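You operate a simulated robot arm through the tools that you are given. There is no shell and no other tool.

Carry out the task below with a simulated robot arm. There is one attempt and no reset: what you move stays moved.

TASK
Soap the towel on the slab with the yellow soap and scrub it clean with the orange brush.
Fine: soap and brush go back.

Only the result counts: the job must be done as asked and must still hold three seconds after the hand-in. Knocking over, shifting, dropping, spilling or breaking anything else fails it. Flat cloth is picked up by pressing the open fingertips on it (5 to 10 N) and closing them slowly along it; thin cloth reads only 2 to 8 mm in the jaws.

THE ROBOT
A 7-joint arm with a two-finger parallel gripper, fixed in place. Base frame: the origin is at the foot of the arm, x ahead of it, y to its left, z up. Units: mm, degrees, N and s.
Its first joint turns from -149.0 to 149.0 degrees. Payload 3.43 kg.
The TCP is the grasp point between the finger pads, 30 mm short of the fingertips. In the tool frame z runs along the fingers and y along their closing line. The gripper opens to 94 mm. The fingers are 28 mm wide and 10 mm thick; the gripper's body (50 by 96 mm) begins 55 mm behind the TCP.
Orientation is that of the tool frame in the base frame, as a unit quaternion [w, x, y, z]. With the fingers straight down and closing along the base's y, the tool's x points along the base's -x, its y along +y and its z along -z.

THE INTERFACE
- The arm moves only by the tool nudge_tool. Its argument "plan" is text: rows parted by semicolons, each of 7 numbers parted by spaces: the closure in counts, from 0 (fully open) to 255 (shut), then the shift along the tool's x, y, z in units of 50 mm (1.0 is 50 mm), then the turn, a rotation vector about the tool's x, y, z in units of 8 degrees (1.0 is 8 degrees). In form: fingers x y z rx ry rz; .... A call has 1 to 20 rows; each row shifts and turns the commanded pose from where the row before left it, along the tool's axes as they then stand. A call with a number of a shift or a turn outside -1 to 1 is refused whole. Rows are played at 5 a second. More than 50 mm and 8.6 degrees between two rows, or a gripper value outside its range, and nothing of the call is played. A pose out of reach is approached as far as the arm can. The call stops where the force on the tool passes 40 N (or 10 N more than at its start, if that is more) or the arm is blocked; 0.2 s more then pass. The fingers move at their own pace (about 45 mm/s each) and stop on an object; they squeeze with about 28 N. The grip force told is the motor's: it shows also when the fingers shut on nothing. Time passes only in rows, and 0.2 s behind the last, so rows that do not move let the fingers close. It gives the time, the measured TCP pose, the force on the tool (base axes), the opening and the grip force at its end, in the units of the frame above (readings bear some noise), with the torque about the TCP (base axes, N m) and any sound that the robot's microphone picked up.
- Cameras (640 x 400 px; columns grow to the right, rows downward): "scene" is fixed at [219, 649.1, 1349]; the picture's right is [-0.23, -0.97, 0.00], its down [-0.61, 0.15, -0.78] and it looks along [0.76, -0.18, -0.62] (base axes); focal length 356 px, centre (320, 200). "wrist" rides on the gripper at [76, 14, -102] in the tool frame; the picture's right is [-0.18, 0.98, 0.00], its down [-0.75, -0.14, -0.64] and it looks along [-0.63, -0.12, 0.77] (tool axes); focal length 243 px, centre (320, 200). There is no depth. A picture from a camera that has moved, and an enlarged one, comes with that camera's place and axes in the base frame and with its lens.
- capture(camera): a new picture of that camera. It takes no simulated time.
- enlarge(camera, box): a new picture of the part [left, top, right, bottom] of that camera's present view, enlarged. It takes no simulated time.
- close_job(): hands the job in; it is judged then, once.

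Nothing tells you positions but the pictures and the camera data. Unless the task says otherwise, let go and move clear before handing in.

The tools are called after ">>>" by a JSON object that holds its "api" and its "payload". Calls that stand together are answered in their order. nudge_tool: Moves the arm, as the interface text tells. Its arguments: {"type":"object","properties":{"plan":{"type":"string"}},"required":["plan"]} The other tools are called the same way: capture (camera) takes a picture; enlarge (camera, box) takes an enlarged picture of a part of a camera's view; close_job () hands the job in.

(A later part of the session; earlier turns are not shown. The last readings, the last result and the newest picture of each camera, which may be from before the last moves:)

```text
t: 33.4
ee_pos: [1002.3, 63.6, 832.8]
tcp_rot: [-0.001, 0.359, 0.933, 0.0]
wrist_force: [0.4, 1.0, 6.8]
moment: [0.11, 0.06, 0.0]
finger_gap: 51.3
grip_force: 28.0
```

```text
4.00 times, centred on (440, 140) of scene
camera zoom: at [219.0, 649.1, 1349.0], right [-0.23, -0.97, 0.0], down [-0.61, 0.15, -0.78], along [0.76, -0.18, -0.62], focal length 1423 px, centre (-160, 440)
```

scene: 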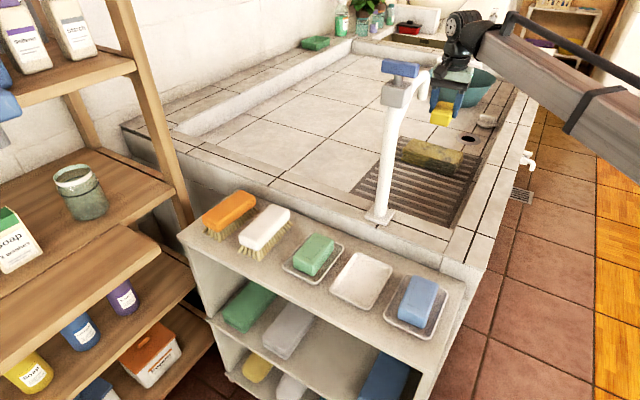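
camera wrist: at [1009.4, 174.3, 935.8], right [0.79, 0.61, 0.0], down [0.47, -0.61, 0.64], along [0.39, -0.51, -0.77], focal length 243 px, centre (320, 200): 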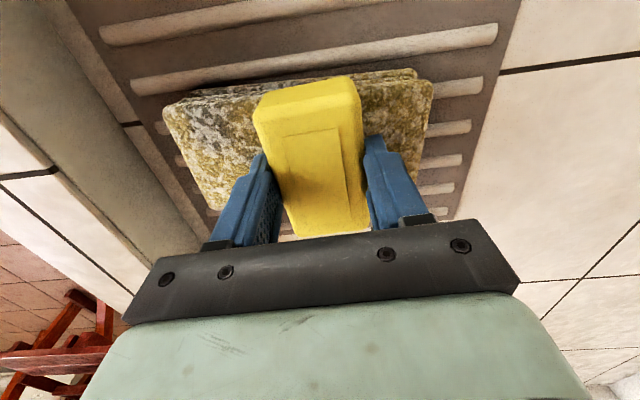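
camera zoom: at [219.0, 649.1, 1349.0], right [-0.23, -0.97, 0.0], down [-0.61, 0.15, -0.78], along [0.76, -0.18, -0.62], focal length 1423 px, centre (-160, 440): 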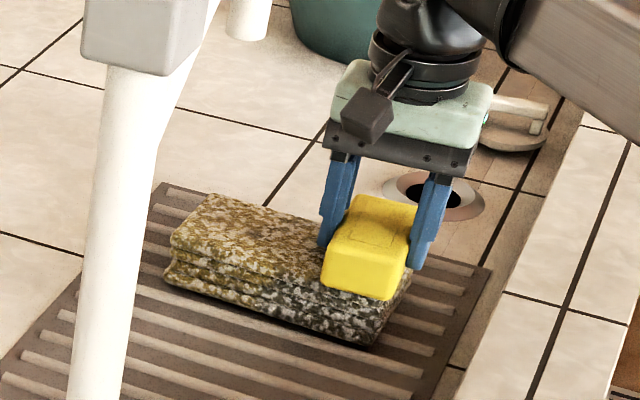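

The texture shows foam all over; the towel is still in place. One more full pass for good coverage, then I'll end mid-towel.

>>> {"api": "nudge_tool", "payload": {"plan": "200 -0.023 0.239 0 0 0 0; 200 -0.023 0.239 0 0 0 0; 200 -0.023 0.239 0 0 0 0; 200 -0.023 0.239 0 0 0 0; 200 -0.023 0.239 0 0 0 0; 200 -0.023 0.239 0 0 0 0; 200 -0.023 0.239 0 0 0 0; 200 -0.023 0.239 0 0 0 0; 200 -0.023 0.239 0 0 0 0; 200 0.023 -0.239 0 0 0 0; 200 0.023 -0.239 0 0 0 0; 200 0.023 -0.239 0 0 0 0; 200 0.023 -0.239 0 0 0 0; 200 0.023 -0.239 0 0 0 0; 200 0.023 -0.239 0 0 0 0; 200 0.023 -0.239 0 0 0 0; 200 0.023 -0.239 0 0 0 0; 200 0.023 -0.239 0 0 0 0; 200 0 0 0 0 0 0"}}

>>> {"api": "enlarge", "payload": {"camera": "scene", "box": [370, 90, 510, 190]}}

>>> {"api": "capture", "payload": {"camera": "wrist"}}

```text
t: 37.4
ee_pos: [1002.2, 63.7, 832.8]
tcp_rot: [0.0, 0.358, 0.934, 0.0]
wrist_force: [-0.6, -0.3, 3.5]
moment: [0.08, 0.05, 0.02]
finger_gap: 51.4
grip_force: 27.9
```

```text
4.00 times, centred on (440, 140) of scene
camera zoom: at [219.0, 649.1, 1349.0], right [-0.23, -0.97, 0.0], down [-0.61, 0.15, -0.78], along [0.76, -0.18, -0.62], focal length 1423 px, centre (-160, 440)
```

zoom: 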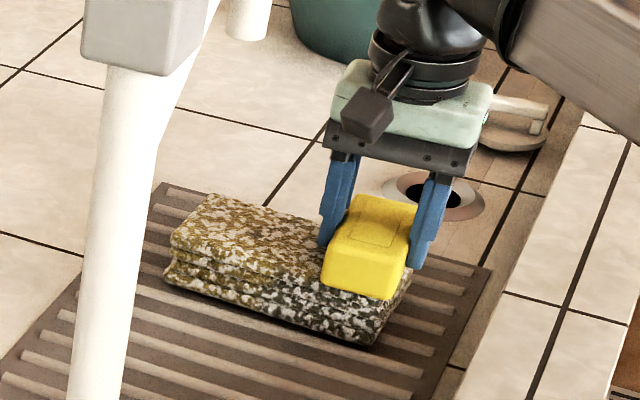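

```text
taken
camera wrist: at [956.7, 125.7, 935.2], right [0.79, 0.61, 0.0], down [0.47, -0.61, 0.64], along [0.39, -0.51, -0.77], focal length 243 px, centre (320, 200)
```

wrist: 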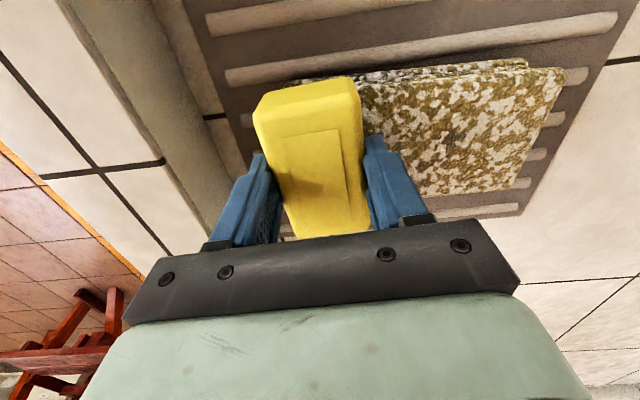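

The foam is still growing with each pass, so I'll continue with more full strokes until it stops changing.

>>> {"api": "nudge_tool", "payload": {"plan": "200 -0.023 0.239 0 0 0 0; 200 -0.023 0.239 0 0 0 0; 200 -0.023 0.239 0 0 0 0; 200 -0.023 0.239 0 0 0 0; 200 -0.023 0.239 0 0 0 0; 200 -0.023 0.239 0 0 0 0; 200 -0.023 0.239 0 0 0 0; 200 -0.023 0.239 0 0 0 0; 200 -0.023 0.239 0 0 0 0; 200 0.023 -0.239 0 0 0 0; 200 0.023 -0.239 0 0 0 0; 200 0.023 -0.239 0 0 0 0; 200 0.023 -0.239 0 0 0 0; 200 0.023 -0.239 0 0 0 0; 200 0.023 -0.239 0 0 0 0; 200 0.023 -0.239 0 0 0 0; 200 0.023 -0.239 0 0 0 0; 200 0.023 -0.239 0 0 0 0; 200 0 0 0 0 0 0"}}

>>> {"api": "enlarge", "payload": {"camera": "scene", "box": [370, 90, 510, 190]}}

>>> {"api": "enlarge", "payload": {"camera": "wrist", "box": [300, 30, 600, 220]}}

```text
t: 41.4
ee_pos: [1003.2, 63.0, 832.2]
tcp_rot: [0.0, 0.358, 0.934, 0.0]
wrist_force: [0.4, 0.9, 5.7]
moment: [0.11, 0.05, -0.03]
finger_gap: 51.4
grip_force: 27.3
```

```text
4.00 times, centred on (440, 140) of scene
camera zoom: at [219.0, 649.1, 1349.0], right [-0.23, -0.97, 0.0], down [-0.61, 0.15, -0.78], along [0.76, -0.18, -0.62], focal length 1423 px, centre (-160, 440)
```

zoom: 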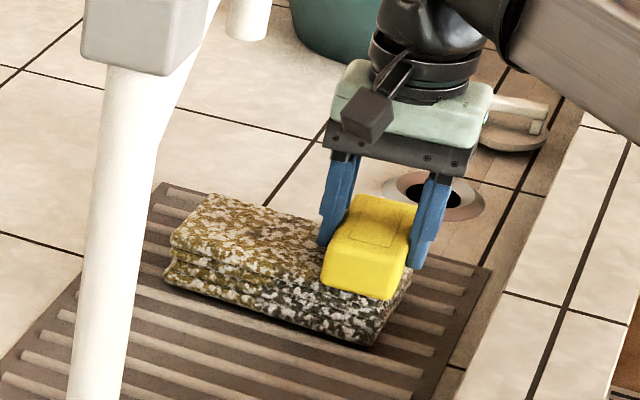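

```text
2.11 times, centred on (450, 125) of wrist
camera zoom: at [956.7, 125.6, 935.1], right [0.79, 0.61, 0.0], down [0.47, -0.61, 0.64], along [0.39, -0.51, -0.77], focal length 511 px, centre (46, 358)
```

zoom: 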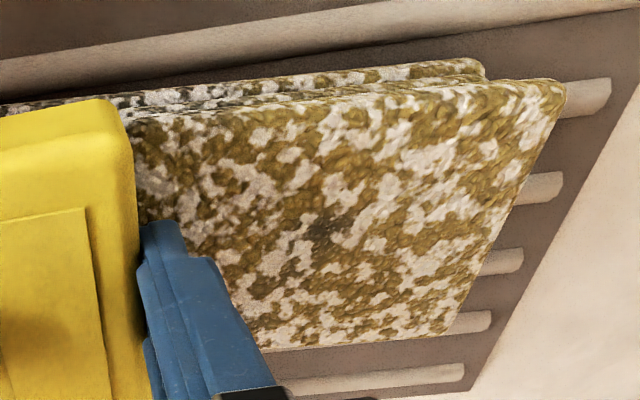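

No change from the last pass, so the soaping has saturated and the towel is lathered all over. I'll lift off and carry the soap back the same way.

>>> {"api": "nudge_tool", "payload": {"plan": "200 0 0 -0.1 0 0 0; 200 0 0 -0.4 0 0 0; 200 0 0 -0.9 0 0 0; 200 0 0 -0.9 0 0 0; 200 0 0 -0.9 0 0 0; 200 0 0 -0.4 0 0 0; 200 0 0 0 0 0 0"}}

>>> {"api": "capture", "payload": {"camera": "wrist"}}

>>> {"api": "enlarge", "payload": {"camera": "scene", "box": [370, 90, 510, 190]}}

```text
t: 43.0
ee_pos: [1002.1, 64.3, 1013.0]
tcp_rot: [0.0, 0.359, 0.933, 0.0]
wrist_force: [0.5, 0.1, -1.0]
moment: [0.0, -0.05, -0.01]
finger_gap: 51.3
grip_force: 27.9
```

```text
taken
camera wrist: at [956.2, 125.8, 1115.6], right [0.79, 0.61, 0.0], down [0.47, -0.61, 0.64], along [0.39, -0.51, -0.77], focal length 243 px, centre (320, 200)
```

wrist: 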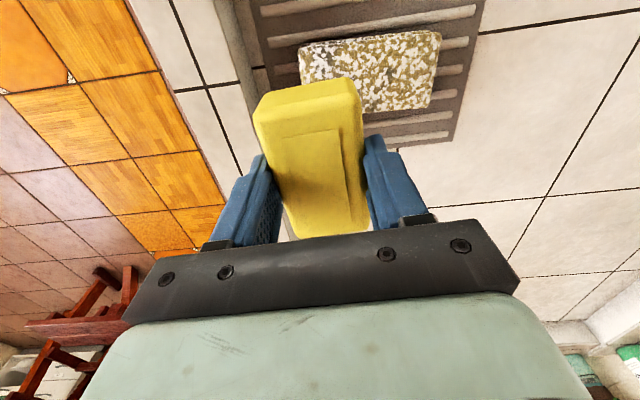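

```text
4.00 times, centred on (440, 140) of scene
camera zoom: at [219.0, 649.1, 1349.0], right [-0.23, -0.97, 0.0], down [-0.61, 0.15, -0.78], along [0.76, -0.18, -0.62], focal length 1423 px, centre (-160, 440)
```

zoom: 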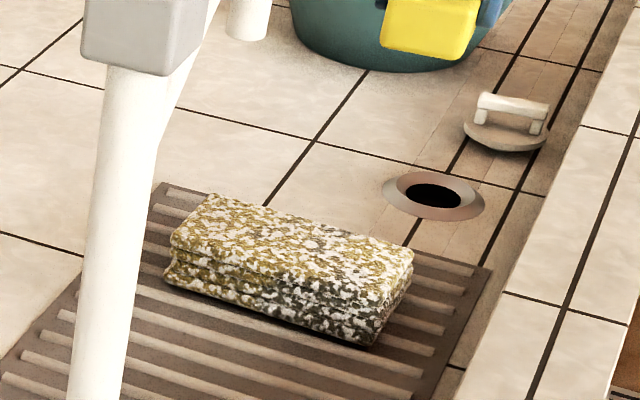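

The towel is foamy all over and hasn't moved, and the soap is unchanged in the grip. Carrying it back to its dish.

>>> {"api": "nudge_tool", "payload": {"plan": "200 0.767 -0.356 0 0 0 0; 200 0.767 -0.356 0 0 0 0; 200 0.767 -0.356 0 0 0 0; 200 0.767 -0.356 0 0 0 0; 200 0.767 -0.356 0 0 0 0; 200 0.767 -0.356 0 0 0 0; 200 0.767 -0.356 0 0 0 0; 200 0.838 0.215 0 0 0 0; 200 0.838 0.215 0 0 0 0; 200 0.838 0.215 0 0 0 0; 200 0.838 0.215 0 0 0 0; 200 0.838 0.215 0 0 0 0; 200 0.339 0.865 0 0 0 0; 200 0.339 0.865 0 0 0 0; 200 0.339 0.865 0 0 0 0; 200 0 0 0 0 0 0"}}

>>> {"api": "capture", "payload": {"camera": "wrist"}}

>>> {"api": "capture", "payload": {"camera": "scene"}}

```text
t: 46.4
ee_pos: [649.6, 462.2, 1010.3]
tcp_rot: [-0.001, 0.358, 0.934, -0.001]
wrist_force: [1.1, 0.0, -2.6]
moment: [0.03, -0.02, 0.0]
finger_gap: 51.3
grip_force: 27.9
```

```text
taken
camera wrist: at [602.9, 524.4, 1113.5], right [0.79, 0.61, 0.0], down [0.47, -0.61, 0.64], along [0.39, -0.51, -0.77], focal length 243 px, centre (320, 200)
```

wrist: 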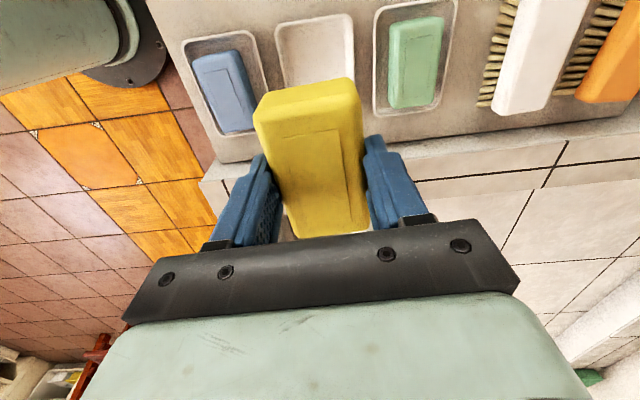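

```text
taken
```

scene: 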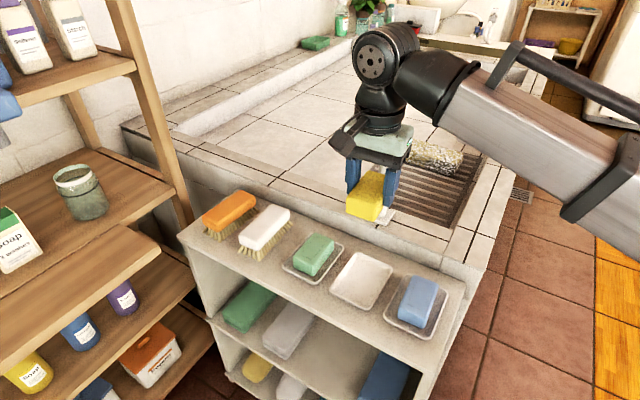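

I'm back above the empty dish, about 2 mm off the pick position, which I'll correct on the way down. I'll stop about 10 mm above the pick height to check.

>>> {"api": "nudge_tool", "payload": {"plan": "200 -0.01 -0.044 0.8 0 0 0; 200 0 0 0.9 0 0 0; 200 0 0 0.9 0 0 0; 200 0 0 0.7 0 0 0; 200 0 0 0.4 0 0 0; 200 0 0 0.1 0 0 0; 200 0 0 0 0 0 0"}}

>>> {"api": "enlarge", "payload": {"camera": "wrist", "box": [200, 40, 440, 240]}}

>>> {"api": "enlarge", "payload": {"camera": "scene", "box": [330, 230, 410, 310]}}

```text
t: 48.0
ee_pos: [648.1, 459.3, 823.2]
tcp_rot: [0.0, 0.359, 0.933, 0.0]
wrist_force: [0.1, -0.2, -2.3]
moment: [0.01, 0.04, 0.0]
finger_gap: 51.6
grip_force: 28.3
```

```text
2.00 times, centred on (320, 140) of wrist
camera zoom: at [602.4, 522.1, 925.4], right [0.79, 0.61, 0.0], down [0.47, -0.61, 0.64], along [0.39, -0.51, -0.77], focal length 485 px, centre (320, 320)
```

zoom: 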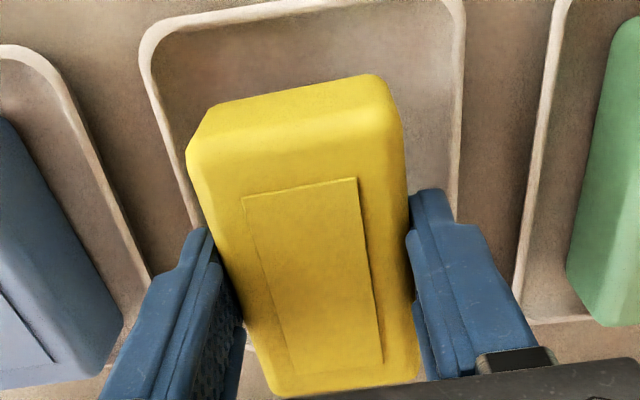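

```text
5.00 times, centred on (370, 270) of scene
camera zoom: at [219.0, 649.1, 1349.0], right [-0.23, -0.97, 0.0], down [-0.61, 0.15, -0.78], along [0.76, -0.18, -0.62], focal length 1779 px, centre (70, -150)
```

zoom: 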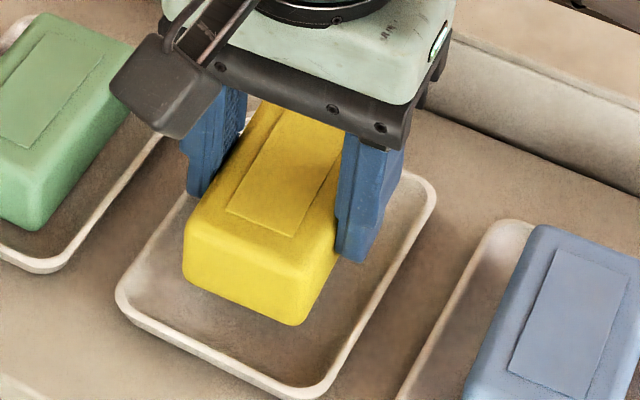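

Lateral position matches the pick within about 1 mm. Lowering the last 13 mm gently.

>>> {"api": "nudge_tool", "payload": {"plan": "200 0.01 0 0.1 0 0 0; 200 0 0 0.08 0 0 0; 200 0 0 0.04 0 0 0; 200 0 0 0 0 0 0"}}

>>> {"api": "nudge_tool", "payload": {"plan": "200 0 0 0.03 0 0 0; 200 0 0 0 0 0 0"}}

```text
t: 49.0
ee_pos: [648.3, 460.2, 811.3]
tcp_rot: [0.001, 0.358, 0.934, 0.0]
wrist_force: [-0.5, -0.3, -2.0]
moment: [-0.02, 0.01, -0.01]
finger_gap: 51.6
grip_force: 27.4
```

```text
t: 49.6
ee_pos: [647.5, 460.9, 810.0]
tcp_rot: [0.001, 0.359, 0.933, -0.001]
wrist_force: [0.1, 0.5, -2.3]
moment: [-0.01, 0.02, -0.01]
finger_gap: 51.3
grip_force: 28.5
```

>>> {"api": "nudge_tool", "payload": {"plan": "200 0 0 0.02 0 0 0; 200 0 0 0 0 0 0"}}

>>> {"api": "enlarge", "payload": {"camera": "scene", "box": [330, 230, 410, 310]}}

```text
t: 50.2
ee_pos: [647.1, 459.8, 809.8]
tcp_rot: [0.0, 0.359, 0.933, 0.0]
wrist_force: [0.2, 0.0, -1.5]
moment: [0.0, 0.0, -0.05]
finger_gap: 51.2
grip_force: 28.1
```

```text
5.00 times, centred on (370, 270) of scene
camera zoom: at [219.0, 649.1, 1349.0], right [-0.23, -0.97, 0.0], down [-0.61, 0.15, -0.78], along [0.76, -0.18, -0.62], focal length 1779 px, centre (70, -150)
```

zoom: 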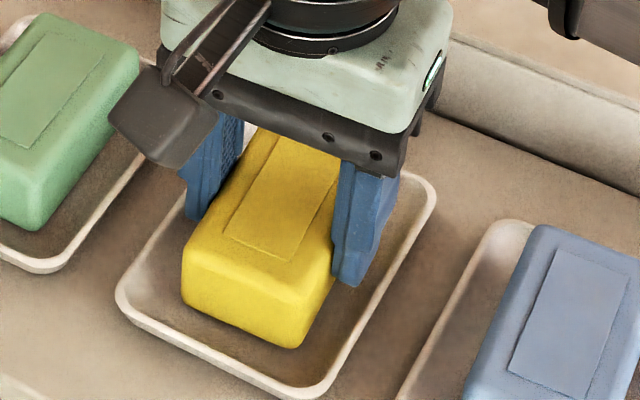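

The soap is within a millimetre or so of its original seat but there's no contact force yet. Continuing in 1 mm steps until it touches.

>>> {"api": "nudge_tool", "payload": {"plan": "200 0 0 0.02 0 0 0; 200 0 0 0 0 0 0"}}

>>> {"api": "nudge_tool", "payload": {"plan": "200 0 0 0.02 0 0 0; 200 0 0 0 0 0 0"}}

```text
t: 50.8
ee_pos: [648.0, 460.0, 808.9]
tcp_rot: [-0.001, 0.359, 0.933, 0.0]
wrist_force: [-1.0, 0.5, -1.4]
moment: [-0.02, 0.0, 0.02]
finger_gap: 51.6
grip_force: 27.5
```

```text
t: 51.4
ee_pos: [649.1, 461.0, 808.6]
tcp_rot: [0.0, 0.358, 0.934, 0.001]
wrist_force: [0.2, 0.4, 6.6]
moment: [0.2, 0.22, -0.01]
finger_gap: 51.6
grip_force: 28.1
```

The soap is seated in the dish (6.6 N). I'll open just enough to clear it inside the dish, then rise.

>>> {"api": "nudge_tool", "payload": {"plan": "170 0 0 -0.01 0 0 0; 107 0 0 0 0 0 0; 107 0 0 0 0 0 0; 107 0 0 0 0 0 0"}}

>>> {"api": "nudge_tool", "payload": {"plan": "105 0 0 -0.1 0 0 0; 100 0 0 -0.2 0 0 0; 95 0 0 -0.4 0 0 0; 90 0 0 -0.8 0 0 0; 0 0 0 -0.8 0 0 0; 0 0 0 -0.8 0 0 0; 0 0 0 -0.8 0 0 0; 0 0 0 0 0 0 0"}}

>>> {"api": "capture", "payload": {"camera": "wrist"}}

>>> {"api": "capture", "payload": {"camera": "scene"}}

```text
t: 52.4
ee_pos: [647.1, 462.2, 807.7]
tcp_rot: [-0.001, 0.359, 0.933, 0.0]
wrist_force: [0.3, 0.3, -0.1]
moment: [0.01, -0.01, -0.01]
finger_gap: 54.3
grip_force: 0.0
```

```text
t: 54.2
ee_pos: [647.3, 461.1, 1003.5]
tcp_rot: [0.0, 0.358, 0.934, 0.0]
wrist_force: [0.5, 1.2, -0.1]
moment: [0.02, 0.01, 0.01]
finger_gap: 94.2
grip_force: 0.1
```

```text
taken
camera wrist: at [601.5, 523.6, 1105.3], right [0.79, 0.61, 0.0], down [0.47, -0.61, 0.64], along [0.39, -0.51, -0.77], focal length 243 px, centre (320, 200)
```

wrist: 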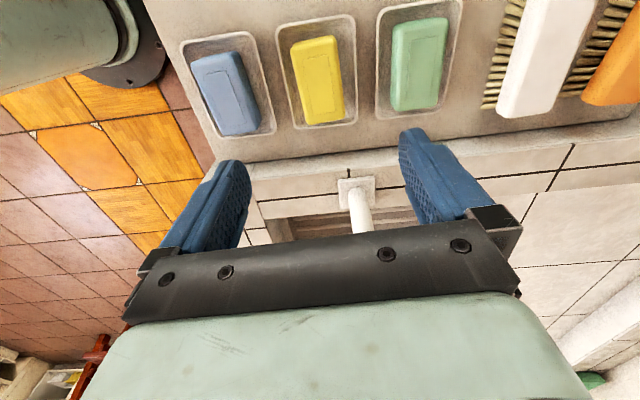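

```text
taken
```

scene: 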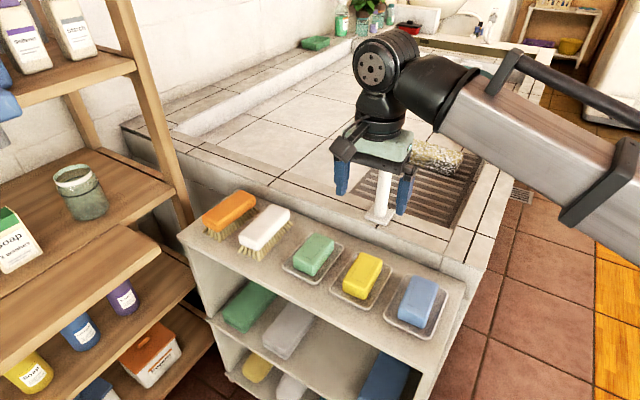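

The yellow soap is back in its dish as it was. The orange brush is about 320 mm further along the shelf, near (875, 700), so I'll move along at height for a proper look, also at the wooden rack beside it.

>>> {"api": "nudge_tool", "payload": {"plan": "0 -0.03 0.88 0 0 0 0; 0 -0.03 0.88 0 0 0 0; 0 -0.03 0.88 0 0 0 0; 0 -0.03 0.88 0 0 0 0; 0 0 0 0 0 0 0"}}

>>> {"api": "capture", "payload": {"camera": "wrist"}}

>>> {"api": "capture", "payload": {"camera": "scene"}}

```text
t: 55.4
ee_pos: [770.6, 589.4, 1003.6]
tcp_rot: [0.0, 0.358, 0.934, 0.0]
wrist_force: [0.1, 0.6, -0.3]
moment: [0.0, 0.02, -0.02]
finger_gap: 93.9
grip_force: 0.0
```

```text
taken
camera wrist: at [724.1, 650.5, 1105.0], right [0.79, 0.61, 0.0], down [0.47, -0.61, 0.64], along [0.39, -0.51, -0.77], focal length 243 px, centre (320, 200)
```

wrist: 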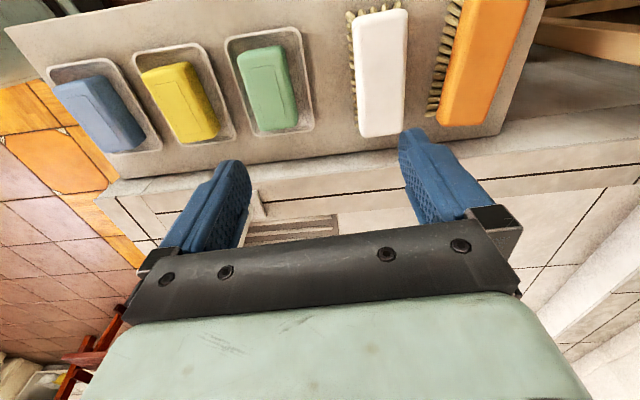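

```text
taken
```

scene: 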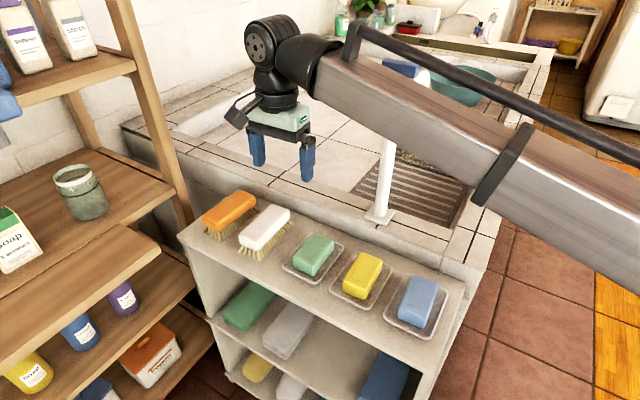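

Both brushes are in view; the orange one seems centred near (885, 706). I'll continue along the shelf toward it at the same height.

>>> {"api": "nudge_tool", "payload": {"plan": "0 -0.03 0.76 0 0 0 0; 0 -0.03 0.76 0 0 0 0; 0 -0.03 0.76 0 0 0 0; 0 0 0 0 0 0 0"}}

>>> {"api": "capture", "payload": {"camera": "wrist"}}

>>> {"api": "capture", "payload": {"camera": "scene"}}

```text
t: 56.4
ee_pos: [849.5, 669.8, 1003.2]
tcp_rot: [0.001, 0.359, 0.934, 0.0]
wrist_force: [-0.8, -0.1, -0.1]
moment: [-0.02, 0.01, 0.0]
finger_gap: 94.1
grip_force: 0.1
```

```text
taken
camera wrist: at [804.1, 730.9, 1105.6], right [0.79, 0.61, 0.0], down [0.47, -0.61, 0.64], along [0.39, -0.51, -0.77], focal length 243 px, centre (320, 200)
```

wrist: 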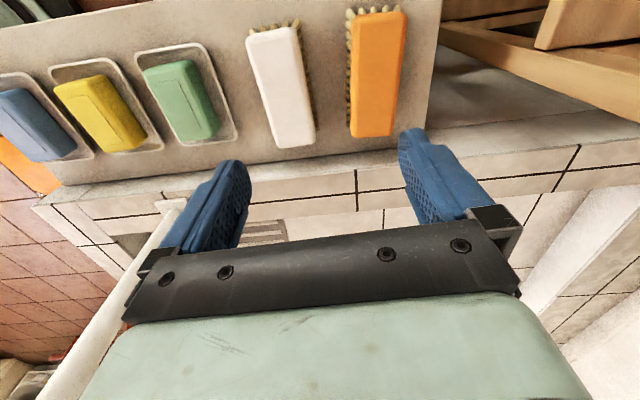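

```text
taken
```

scene: 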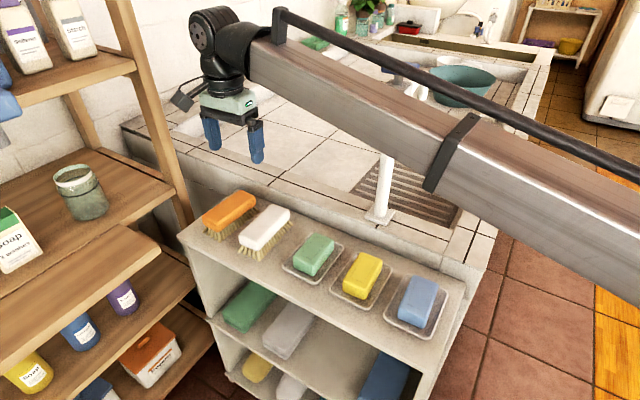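

The orange brush is now fully in view, with the wooden rack just beyond it. I'll enlarge to measure the brush and the rack clearance.

>>> {"api": "enlarge", "payload": {"camera": "wrist", "box": [320, 0, 480, 150]}}

>>> {"api": "enlarge", "payload": {"camera": "scene", "box": [150, 160, 310, 280]}}

>>> {"api": "enlarge", "payload": {"camera": "wrist", "box": [400, 0, 640, 150]}}

```text
2.67 times, centred on (400, 75) of wrist
camera zoom: at [804.1, 730.9, 1105.6], right [0.79, 0.61, 0.0], down [0.47, -0.61, 0.64], along [0.39, -0.51, -0.77], focal length 647 px, centre (107, 533)
```

zoom: 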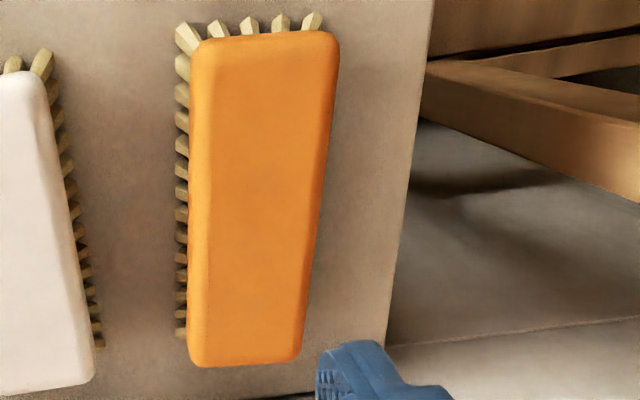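

```text
3.33 times, centred on (230, 220) of scene
camera zoom: at [219.0, 649.1, 1349.0], right [-0.23, -0.97, 0.0], down [-0.61, 0.15, -0.78], along [0.76, -0.18, -0.62], focal length 1186 px, centre (620, 133)
```

zoom: 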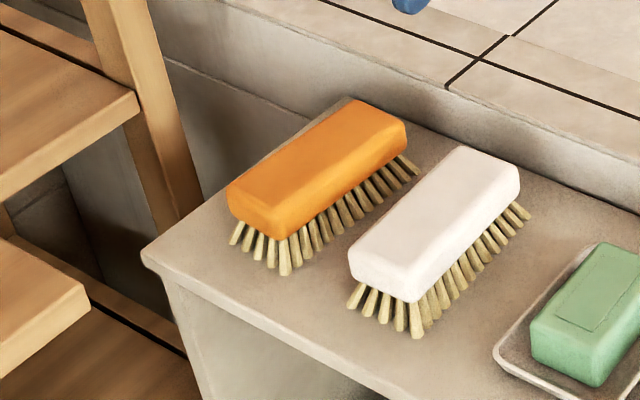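

```text
2.67 times, centred on (520, 75) of wrist
camera zoom: at [804.1, 730.9, 1105.6], right [0.79, 0.61, 0.0], down [0.47, -0.61, 0.64], along [0.39, -0.51, -0.77], focal length 647 px, centre (-213, 533)
```

zoom: 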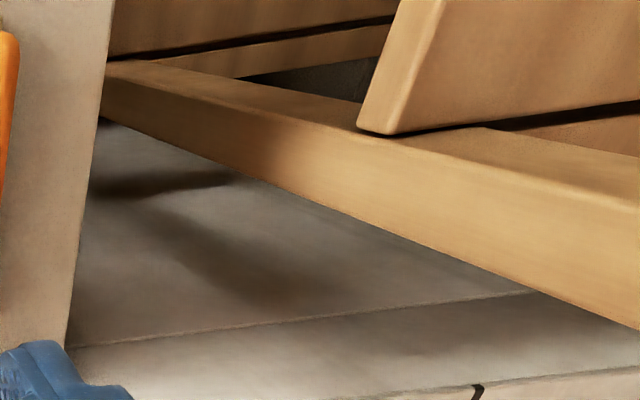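

The brush top fits z ≈ 815, centre about (895, 711), 123 x 51 mm, yaw about -49°. The rack board corner is at (1031, 849), so it is well clear. I'll move over it, turn 7° more and come down partway.

>>> {"api": "nudge_tool", "payload": {"plan": "0 -0.046 0.6 0 0 0 0; 0 -0.046 0.6 0 0 0 0; 0 0 0 0 0 0 0.875; 0 0 0 0.8 0 0 0; 0 0 0 0.8 0 0 0; 0 0 0 0 0 0 0"}}

>>> {"api": "capture", "payload": {"camera": "wrist"}}

>>> {"api": "capture", "payload": {"camera": "scene"}}

```text
t: 57.8
ee_pos: [893.3, 710.7, 921.9]
tcp_rot: [-0.001, 0.415, 0.91, 0.0]
wrist_force: [0.8, -0.1, -0.2]
moment: [0.0, -0.02, 0.01]
finger_gap: 94.0
grip_force: 0.1
```

```text
taken
camera wrist: at [855.1, 777.2, 1025.0], right [0.86, 0.51, 0.0], down [0.39, -0.66, 0.64], along [0.32, -0.55, -0.77], focal length 243 px, centre (320, 200)
```

wrist: 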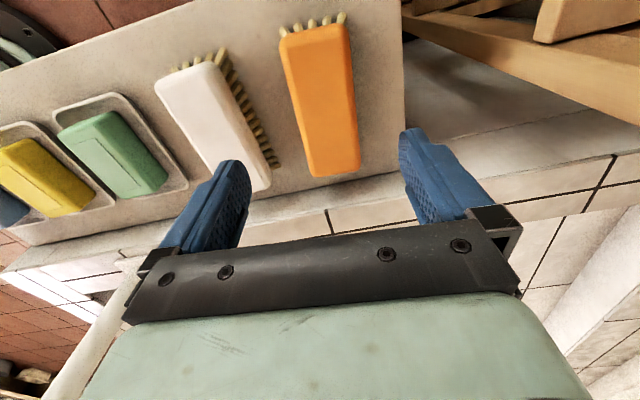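

```text
taken
```

scene: 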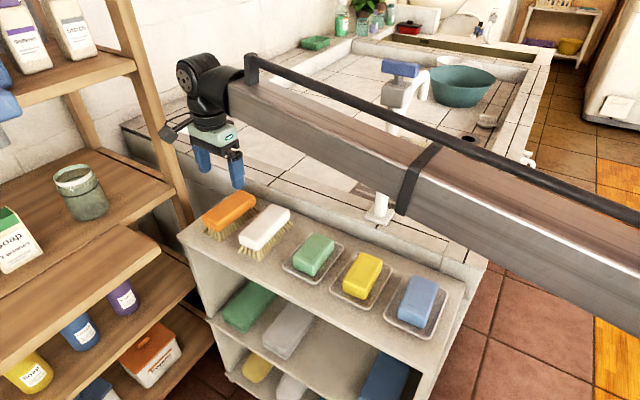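

The arm reaches here without trouble. I'll enlarge the view to line up exactly on the brush.

>>> {"api": "enlarge", "payload": {"camera": "wrist", "box": [220, 0, 460, 200]}}

>>> {"api": "enlarge", "payload": {"camera": "scene", "box": [170, 130, 290, 250]}}

```text
2.00 times, centred on (340, 100) of wrist
camera zoom: at [855.1, 777.2, 1025.0], right [0.86, 0.51, 0.0], down [0.39, -0.66, 0.64], along [0.32, -0.55, -0.77], focal length 485 px, centre (280, 400)
```

zoom: 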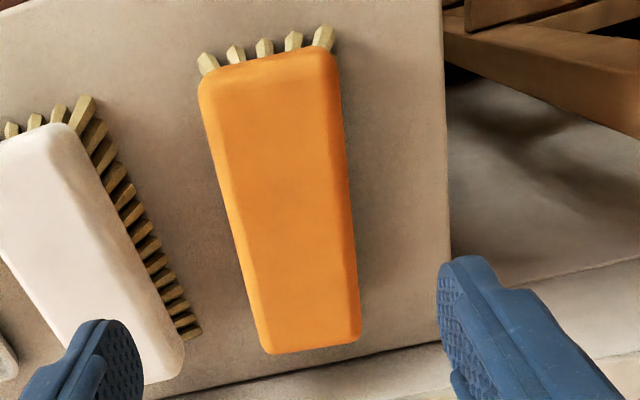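

```text
3.33 times, centred on (230, 190) of scene
camera zoom: at [219.0, 649.1, 1349.0], right [-0.23, -0.97, 0.0], down [-0.61, 0.15, -0.78], along [0.76, -0.18, -0.62], focal length 1186 px, centre (620, 233)
```

zoom: 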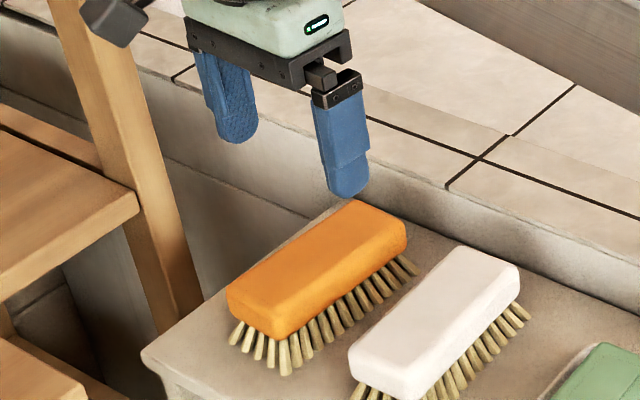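

The brush is 118 x 47 mm at yaw -49.2°, centred about 4 mm further along the closing line. I'll correct that, narrow the fingers to about 70 mm and descend to z ≈ 845.

>>> {"api": "nudge_tool", "payload": {"plan": "65 -0.034 0.082 0 0 0 0; 65 0 0 0.8 0 0 0; 65 0 0 0.4 0 0 0; 65 0 0 0.3 0 0 0; 65 0 0 0 0 0 0"}}

>>> {"api": "enlarge", "payload": {"camera": "wrist", "box": [200, 0, 440, 200]}}

>>> {"api": "enlarge", "payload": {"camera": "scene", "box": [170, 140, 290, 260]}}

```text
t: 59.0
ee_pos: [898.5, 711.7, 847.4]
tcp_rot: [0.0, 0.414, 0.91, 0.0]
wrist_force: [0.8, 0.3, -0.3]
moment: [-0.03, 0.0, 0.03]
finger_gap: 70.0
grip_force: 0.0
```

```text
2.00 times, centred on (320, 100) of wrist
camera zoom: at [859.7, 778.9, 950.1], right [0.86, 0.51, 0.0], down [0.39, -0.66, 0.64], along [0.32, -0.55, -0.77], focal length 485 px, centre (320, 400)
```

zoom: 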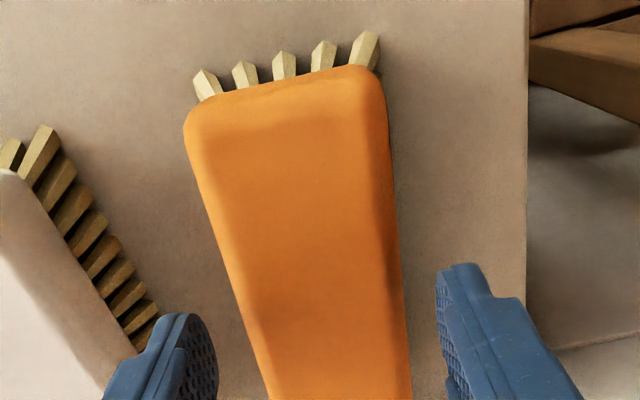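

```text
3.33 times, centred on (230, 200) of scene
camera zoom: at [219.0, 649.1, 1349.0], right [-0.23, -0.97, 0.0], down [-0.61, 0.15, -0.78], along [0.76, -0.18, -0.62], focal length 1186 px, centre (620, 200)
```

zoom: 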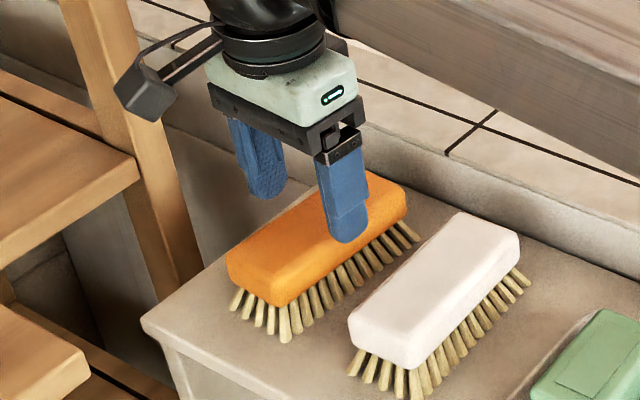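

Well centred. I'll descend to TCP z ≈ 826 so the tips overlap the wooden block but stay above the bristles.

>>> {"api": "nudge_tool", "payload": {"plan": "75 0 0 0.2 0 0 0; 75 0 0 0.14 0 0 0; 75 0 0 0.08 0 0 0; 75 0 0 0 0 0 0"}}

>>> {"api": "capture", "payload": {"camera": "wrist"}}

>>> {"api": "enlarge", "payload": {"camera": "scene", "box": [190, 160, 270, 250]}}

```text
t: 60.0
ee_pos: [896.9, 712.6, 827.0]
tcp_rot: [0.001, 0.414, 0.91, 0.0]
wrist_force: [0.2, 0.3, 0.9]
moment: [0.0, -0.03, 0.0]
finger_gap: 66.3
grip_force: 0.1
```

```text
taken
camera wrist: at [859.1, 779.1, 928.9], right [0.86, 0.51, 0.0], down [0.39, -0.66, 0.64], along [0.32, -0.55, -0.77], focal length 243 px, centre (320, 200)
```

wrist: 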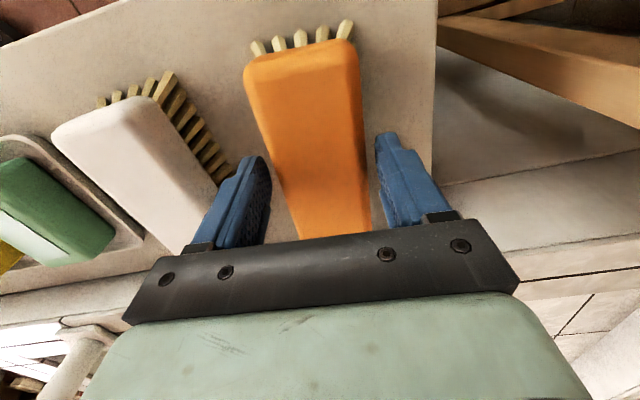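

```text
4.44 times, centred on (230, 205) of scene
camera zoom: at [219.0, 649.1, 1349.0], right [-0.23, -0.97, 0.0], down [-0.61, 0.15, -0.78], along [0.76, -0.18, -0.62], focal length 1581 px, centre (720, 178)
```

zoom: 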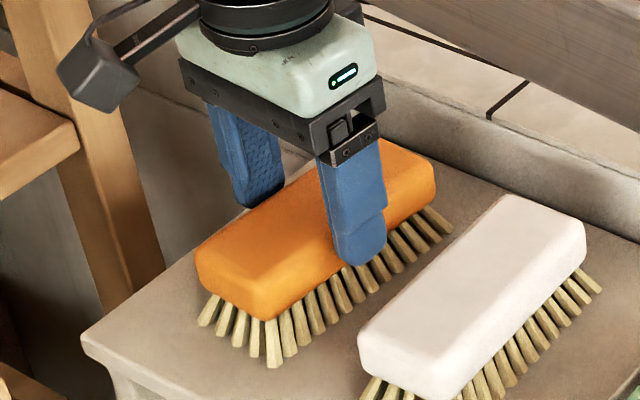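

The tips sit at the lower edge of the block, just above the bristles. Closing on it now.

>>> {"api": "nudge_tool", "payload": {"plan": "100 0 0 0 0 0 0; 125 0 0 0 0 0 0; 150 0 0 0 0 0 0; 175 0 0 0 0 0 0; 210 0 0 0 0 0 0; 210 0 0 0 0 0 0; 210 0 0 0 0 0 0"}}

>>> {"api": "capture", "payload": {"camera": "wrist"}}

>>> {"api": "enlarge", "payload": {"camera": "scene", "box": [190, 160, 270, 250]}}

```text
t: 61.6
ee_pos: [897.0, 712.9, 826.6]
tcp_rot: [0.0, 0.415, 0.91, -0.001]
wrist_force: [0.2, -0.9, 0.0]
moment: [-0.04, 0.01, 0.01]
finger_gap: 54.6
grip_force: 28.2
```

```text
taken
camera wrist: at [859.2, 779.1, 929.0], right [0.86, 0.51, 0.0], down [0.39, -0.66, 0.64], along [0.32, -0.55, -0.77], focal length 243 px, centre (320, 200)
```

wrist: 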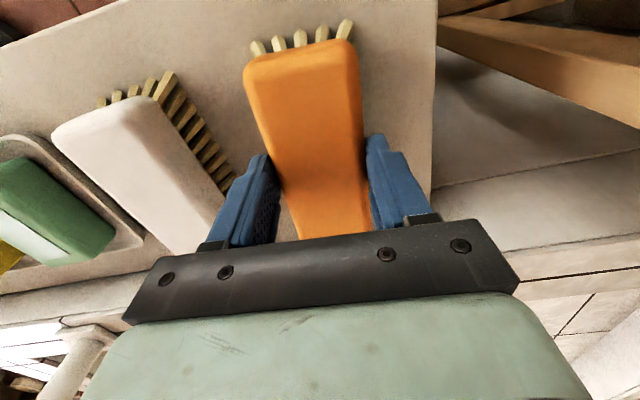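

```text
4.44 times, centred on (230, 205) of scene
camera zoom: at [219.0, 649.1, 1349.0], right [-0.23, -0.97, 0.0], down [-0.61, 0.15, -0.78], along [0.76, -0.18, -0.62], focal length 1581 px, centre (720, 178)
```

zoom: 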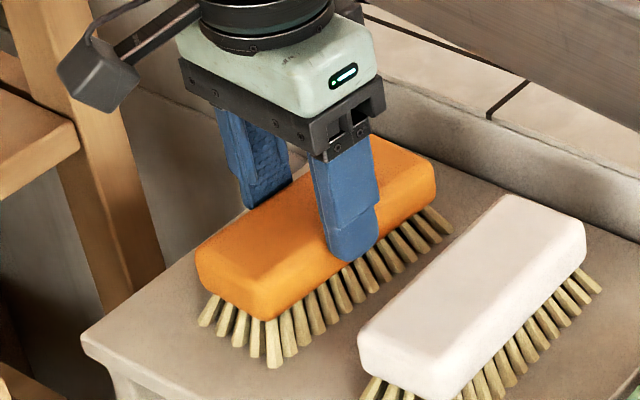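

Gripped at 54.6 mm without shifting the brush; pick pose (897.0, 712.9, 826.6) noted. Lifting straight up.

>>> {"api": "nudge_tool", "payload": {"plan": "210 0 0 -0.1 0 0 0; 210 0 0 -0.3 0 0 0; 210 0 0 -0.8 0 0 0; 210 0 0 -0.8 0 0 0; 210 0 0 -0.8 0 0 0; 210 0 0 -0.8 0 0 0; 210 0 0 0 0 0 0"}}

>>> {"api": "capture", "payload": {"camera": "wrist"}}

>>> {"api": "capture", "payload": {"camera": "scene"}}

```text
t: 63.2
ee_pos: [897.9, 711.8, 1007.4]
tcp_rot: [0.0, 0.414, 0.91, 0.0]
wrist_force: [0.4, -0.7, -1.1]
moment: [0.01, 0.01, 0.0]
finger_gap: 54.2
grip_force: 28.2
```

```text
taken
camera wrist: at [859.4, 779.0, 1109.9], right [0.86, 0.51, 0.0], down [0.39, -0.66, 0.64], along [0.32, -0.55, -0.77], focal length 243 px, centre (320, 200)
```

wrist: 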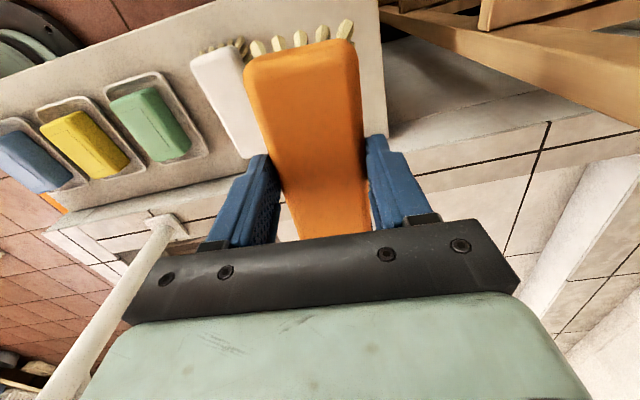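

```text
taken
```

scene: 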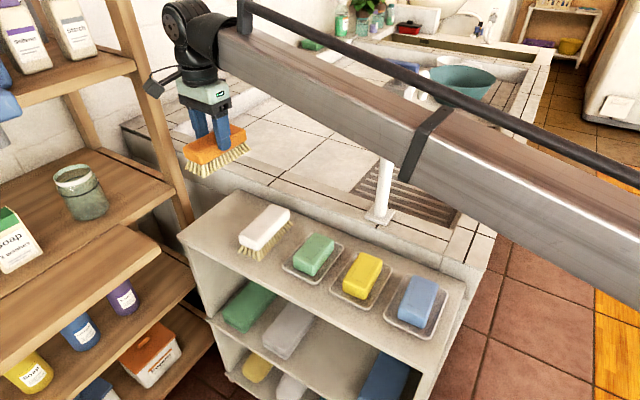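

The brush is lifted cleanly. I'll carry it along the shelf and around the near side of the tap toward the towel.

>>> {"api": "nudge_tool", "payload": {"plan": "210 -0.069 -0.881 0 0 0 0; 210 -0.069 -0.881 0 0 0 0; 210 -0.069 -0.881 0 0 0 0; 210 -0.069 -0.881 0 0 0 0; 210 -0.069 -0.881 0 0 0 0; 210 -0.069 -0.881 0 0 0 0; 210 -0.069 -0.881 0 0 0 0; 210 -0.069 -0.881 0 0 0 0; 210 -0.445 -0.82 0 0 0 0; 210 -0.445 -0.82 0 0 0 0; 210 -0.445 -0.82 0 0 0 0; 210 -0.858 -0.11 0 0 0 0; 210 -0.858 -0.11 0 0 0 0; 210 -0.858 -0.11 0 0 0 0; 210 -0.858 -0.11 0 0 0 0; 210 -0.858 -0.11 0 0 0 0; 210 0 0 0 0 0 0"}}

>>> {"api": "capture", "payload": {"camera": "wrist"}}

>>> {"api": "capture", "payload": {"camera": "scene"}}

```text
t: 66.8
ee_pos: [721.9, 147.8, 1006.9]
tcp_rot: [0.0, 0.414, 0.91, 0.0]
wrist_force: [0.1, -0.5, -1.4]
moment: [0.03, 0.01, 0.01]
finger_gap: 54.5
grip_force: 28.1
```

```text
taken
camera wrist: at [683.0, 214.9, 1109.5], right [0.86, 0.51, 0.0], down [0.39, -0.66, 0.64], along [0.32, -0.55, -0.77], focal length 243 px, centre (320, 200)
```

wrist: 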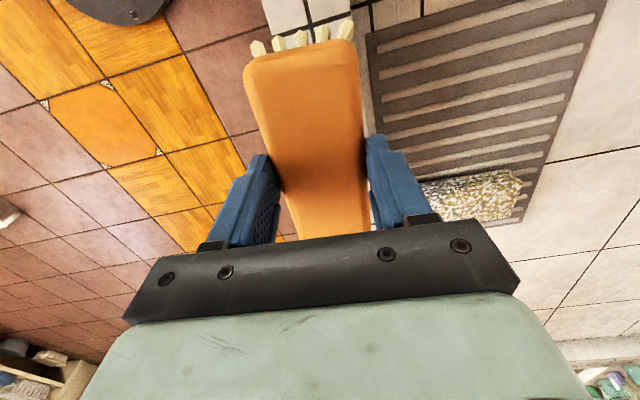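

```text
taken
```

scene: 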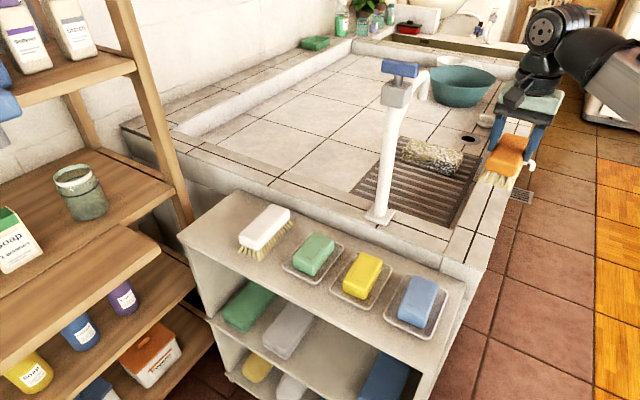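

The brush is clear of the tap and I'm on the near side of the towel. Moving over the towel centre and partway down.

>>> {"api": "nudge_tool", "payload": {"plan": "210 -0.703 0.6 0 0 0 0; 210 -0.703 0.6 0 0 0 0; 210 -0.703 0.6 0 0 0 0; 210 -0.703 0.6 0 0 0 0; 210 -0.703 0.6 0 0 0 0; 210 -0.703 0.6 0 0 0 0; 210 -0.703 0.6 0 0 0 0; 210 0 0 0.8 0 0 0; 210 0 0 0.8 0 0 0; 210 0 0 0.7 0 0 0; 210 0 0 0.3 0 0 0; 210 0 0 0 0 0 0"}}

>>> {"api": "capture", "payload": {"camera": "wrist"}}

>>> {"api": "enlarge", "payload": {"camera": "scene", "box": [370, 90, 510, 190]}}

```text
t: 69.4
ee_pos: [1041.8, 101.1, 876.6]
tcp_rot: [0.0, 0.415, 0.91, 0.0]
wrist_force: [0.1, 0.3, -1.2]
moment: [0.03, -0.04, -0.02]
finger_gap: 54.1
grip_force: 28.2
```

```text
taken
camera wrist: at [1002.8, 168.7, 979.1], right [0.86, 0.51, 0.0], down [0.39, -0.66, 0.64], along [0.32, -0.55, -0.77], focal length 243 px, centre (320, 200)
```

wrist: 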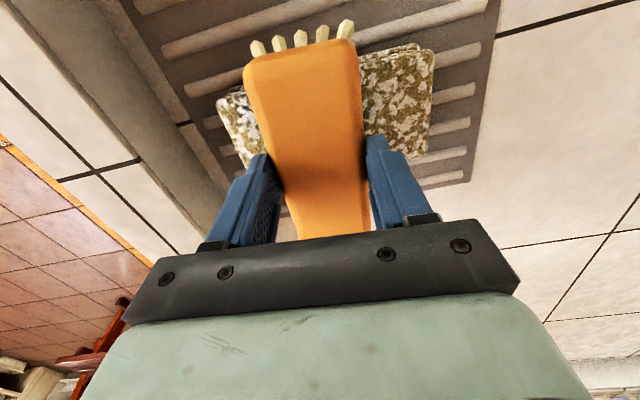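

```text
4.00 times, centred on (440, 140) of scene
camera zoom: at [219.0, 649.1, 1349.0], right [-0.23, -0.97, 0.0], down [-0.61, 0.15, -0.78], along [0.76, -0.18, -0.62], focal length 1423 px, centre (-160, 440)
```

zoom: 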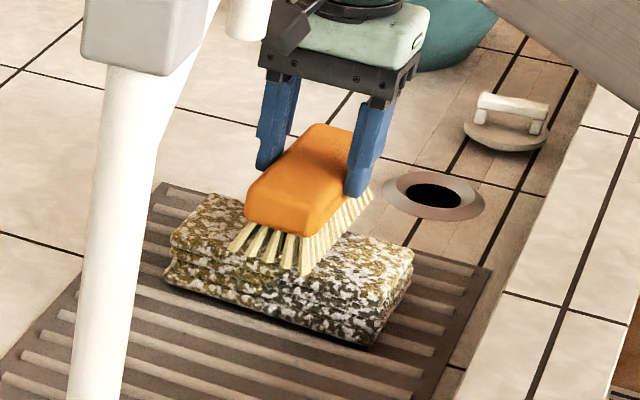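

The brush is over the towel with the bristles about 20 mm above it. I'll lower it and creep to contact.

>>> {"api": "nudge_tool", "payload": {"plan": "210 0 0 0.12 0 0 0; 210 0 0 0.1 0 0 0; 210 0 0 0.06 0 0 0; 210 0 0 0 0 0 0"}}

>>> {"api": "nudge_tool", "payload": {"plan": "210 0 0 0.04 0 0 0; 210 0 0 0 0 0 0"}}

>>> {"api": "nudge_tool", "payload": {"plan": "210 0 0 0.04 0 0 0; 210 0 0 0 0 0 0"}}

```text
t: 70.4
ee_pos: [1041.8, 101.8, 862.5]
tcp_rot: [0.0, 0.415, 0.91, 0.0]
wrist_force: [-0.6, 0.3, -0.9]
moment: [0.0, 0.01, -0.02]
finger_gap: 54.4
grip_force: 28.0
```

```text
t: 71.0
ee_pos: [1042.8, 101.4, 860.6]
tcp_rot: [0.0, 0.415, 0.91, 0.001]
wrist_force: [0.3, 0.1, -1.1]
moment: [0.04, -0.01, -0.01]
finger_gap: 54.7
grip_force: 28.2
```

```text
t: 71.6
ee_pos: [1040.5, 101.7, 858.1]
tcp_rot: [0.0, 0.414, 0.91, 0.0]
wrist_force: [0.7, 0.2, -1.4]
moment: [-0.01, -0.02, 0.0]
finger_gap: 54.5
grip_force: 28.5
```

>>> {"api": "nudge_tool", "payload": {"plan": "210 0 0 0.03 0 0 0; 210 0 0 0 0 0 0"}}

>>> {"api": "nudge_tool", "payload": {"plan": "210 0 0 0.02 0 0 0; 210 0 0 0 0 0 0"}}

>>> {"api": "nudge_tool", "payload": {"plan": "210 0 0 0.02 0 0 0; 210 0 0 0 0 0 0"}}

```text
t: 72.2
ee_pos: [1041.4, 100.7, 857.1]
tcp_rot: [0.0, 0.415, 0.91, 0.0]
wrist_force: [-0.5, 0.6, 1.4]
moment: [-0.05, 0.0, -0.02]
finger_gap: 54.5
grip_force: 28.4
```

```text
t: 72.8
ee_pos: [1040.7, 102.3, 856.8]
tcp_rot: [0.001, 0.415, 0.91, 0.0]
wrist_force: [2.8, 0.4, 11.5]
moment: [-0.08, -0.1, 0.03]
finger_gap: 54.4
grip_force: 27.7
```

```text
t: 73.4
ee_pos: [1041.1, 101.6, 857.4]
tcp_rot: [0.001, 0.414, 0.91, 0.001]
wrist_force: [3.2, 0.4, 22.2]
moment: [-0.06, -0.15, 0.0]
finger_gap: 54.2
grip_force: 28.0
```

Contact made, but 22 N is more than I want. Backing off just over a millimetre.

>>> {"api": "nudge_tool", "payload": {"plan": "210 0 0 -0.024 0 0 0; 210 0 0 0 0 0 0"}}

>>> {"api": "enlarge", "payload": {"camera": "scene", "box": [370, 90, 510, 190]}}

```text
t: 74.0
ee_pos: [1040.0, 101.4, 857.2]
tcp_rot: [0.0, 0.415, 0.91, 0.001]
wrist_force: [3.8, 0.9, 13.4]
moment: [0.08, -0.21, 0.02]
finger_gap: 54.3
grip_force: 28.2
```

```text
4.00 times, centred on (440, 140) of scene
camera zoom: at [219.0, 649.1, 1349.0], right [-0.23, -0.97, 0.0], down [-0.61, 0.15, -0.78], along [0.76, -0.18, -0.62], focal length 1423 px, centre (-160, 440)
```

zoom: 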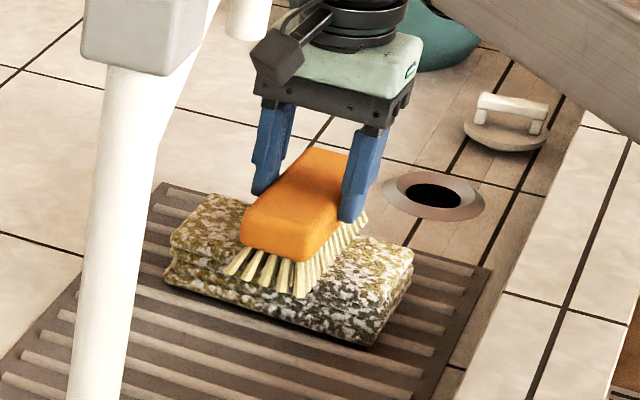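

About 13 N now. A short test stroke along the towel to check that it cleans and doesn't drag the cloth.

>>> {"api": "nudge_tool", "payload": {"plan": "210 0.005 0.2 -0.008 0 0 0; 210 0.005 0.2 0 0 0 0; 210 0 0 0 0 0 0"}}

>>> {"api": "enlarge", "payload": {"camera": "scene", "box": [370, 90, 510, 190]}}

>>> {"api": "capture", "payload": {"camera": "wrist"}}

```text
t: 74.8
ee_pos: [1055.5, 114.4, 856.0]
tcp_rot: [0.0, 0.415, 0.91, 0.0]
wrist_force: [-2.4, -1.4, 2.9]
moment: [-0.02, 0.17, 0.07]
finger_gap: 54.4
grip_force: 28.1
```

```text
4.00 times, centred on (440, 140) of scene
camera zoom: at [219.0, 649.1, 1349.0], right [-0.23, -0.97, 0.0], down [-0.61, 0.15, -0.78], along [0.76, -0.18, -0.62], focal length 1423 px, centre (-160, 440)
```

zoom: 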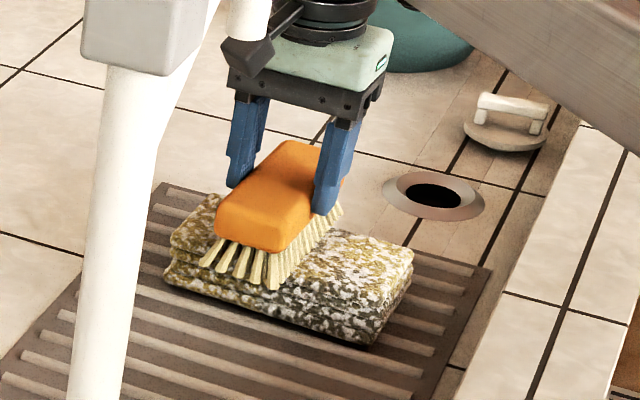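

```text
taken
camera wrist: at [1016.8, 181.8, 959.0], right [0.86, 0.51, 0.0], down [0.39, -0.66, 0.64], along [0.32, -0.55, -0.77], focal length 243 px, centre (320, 200)
```

wrist: 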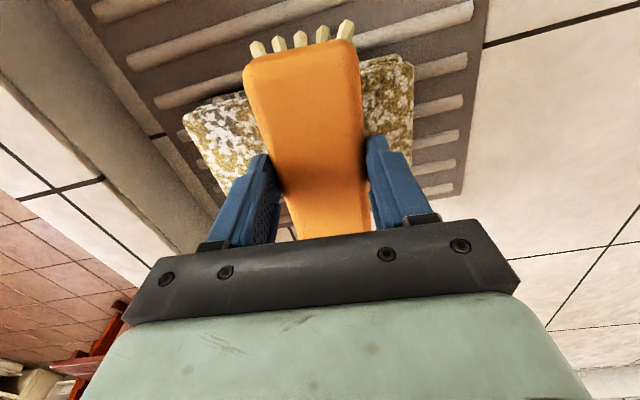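

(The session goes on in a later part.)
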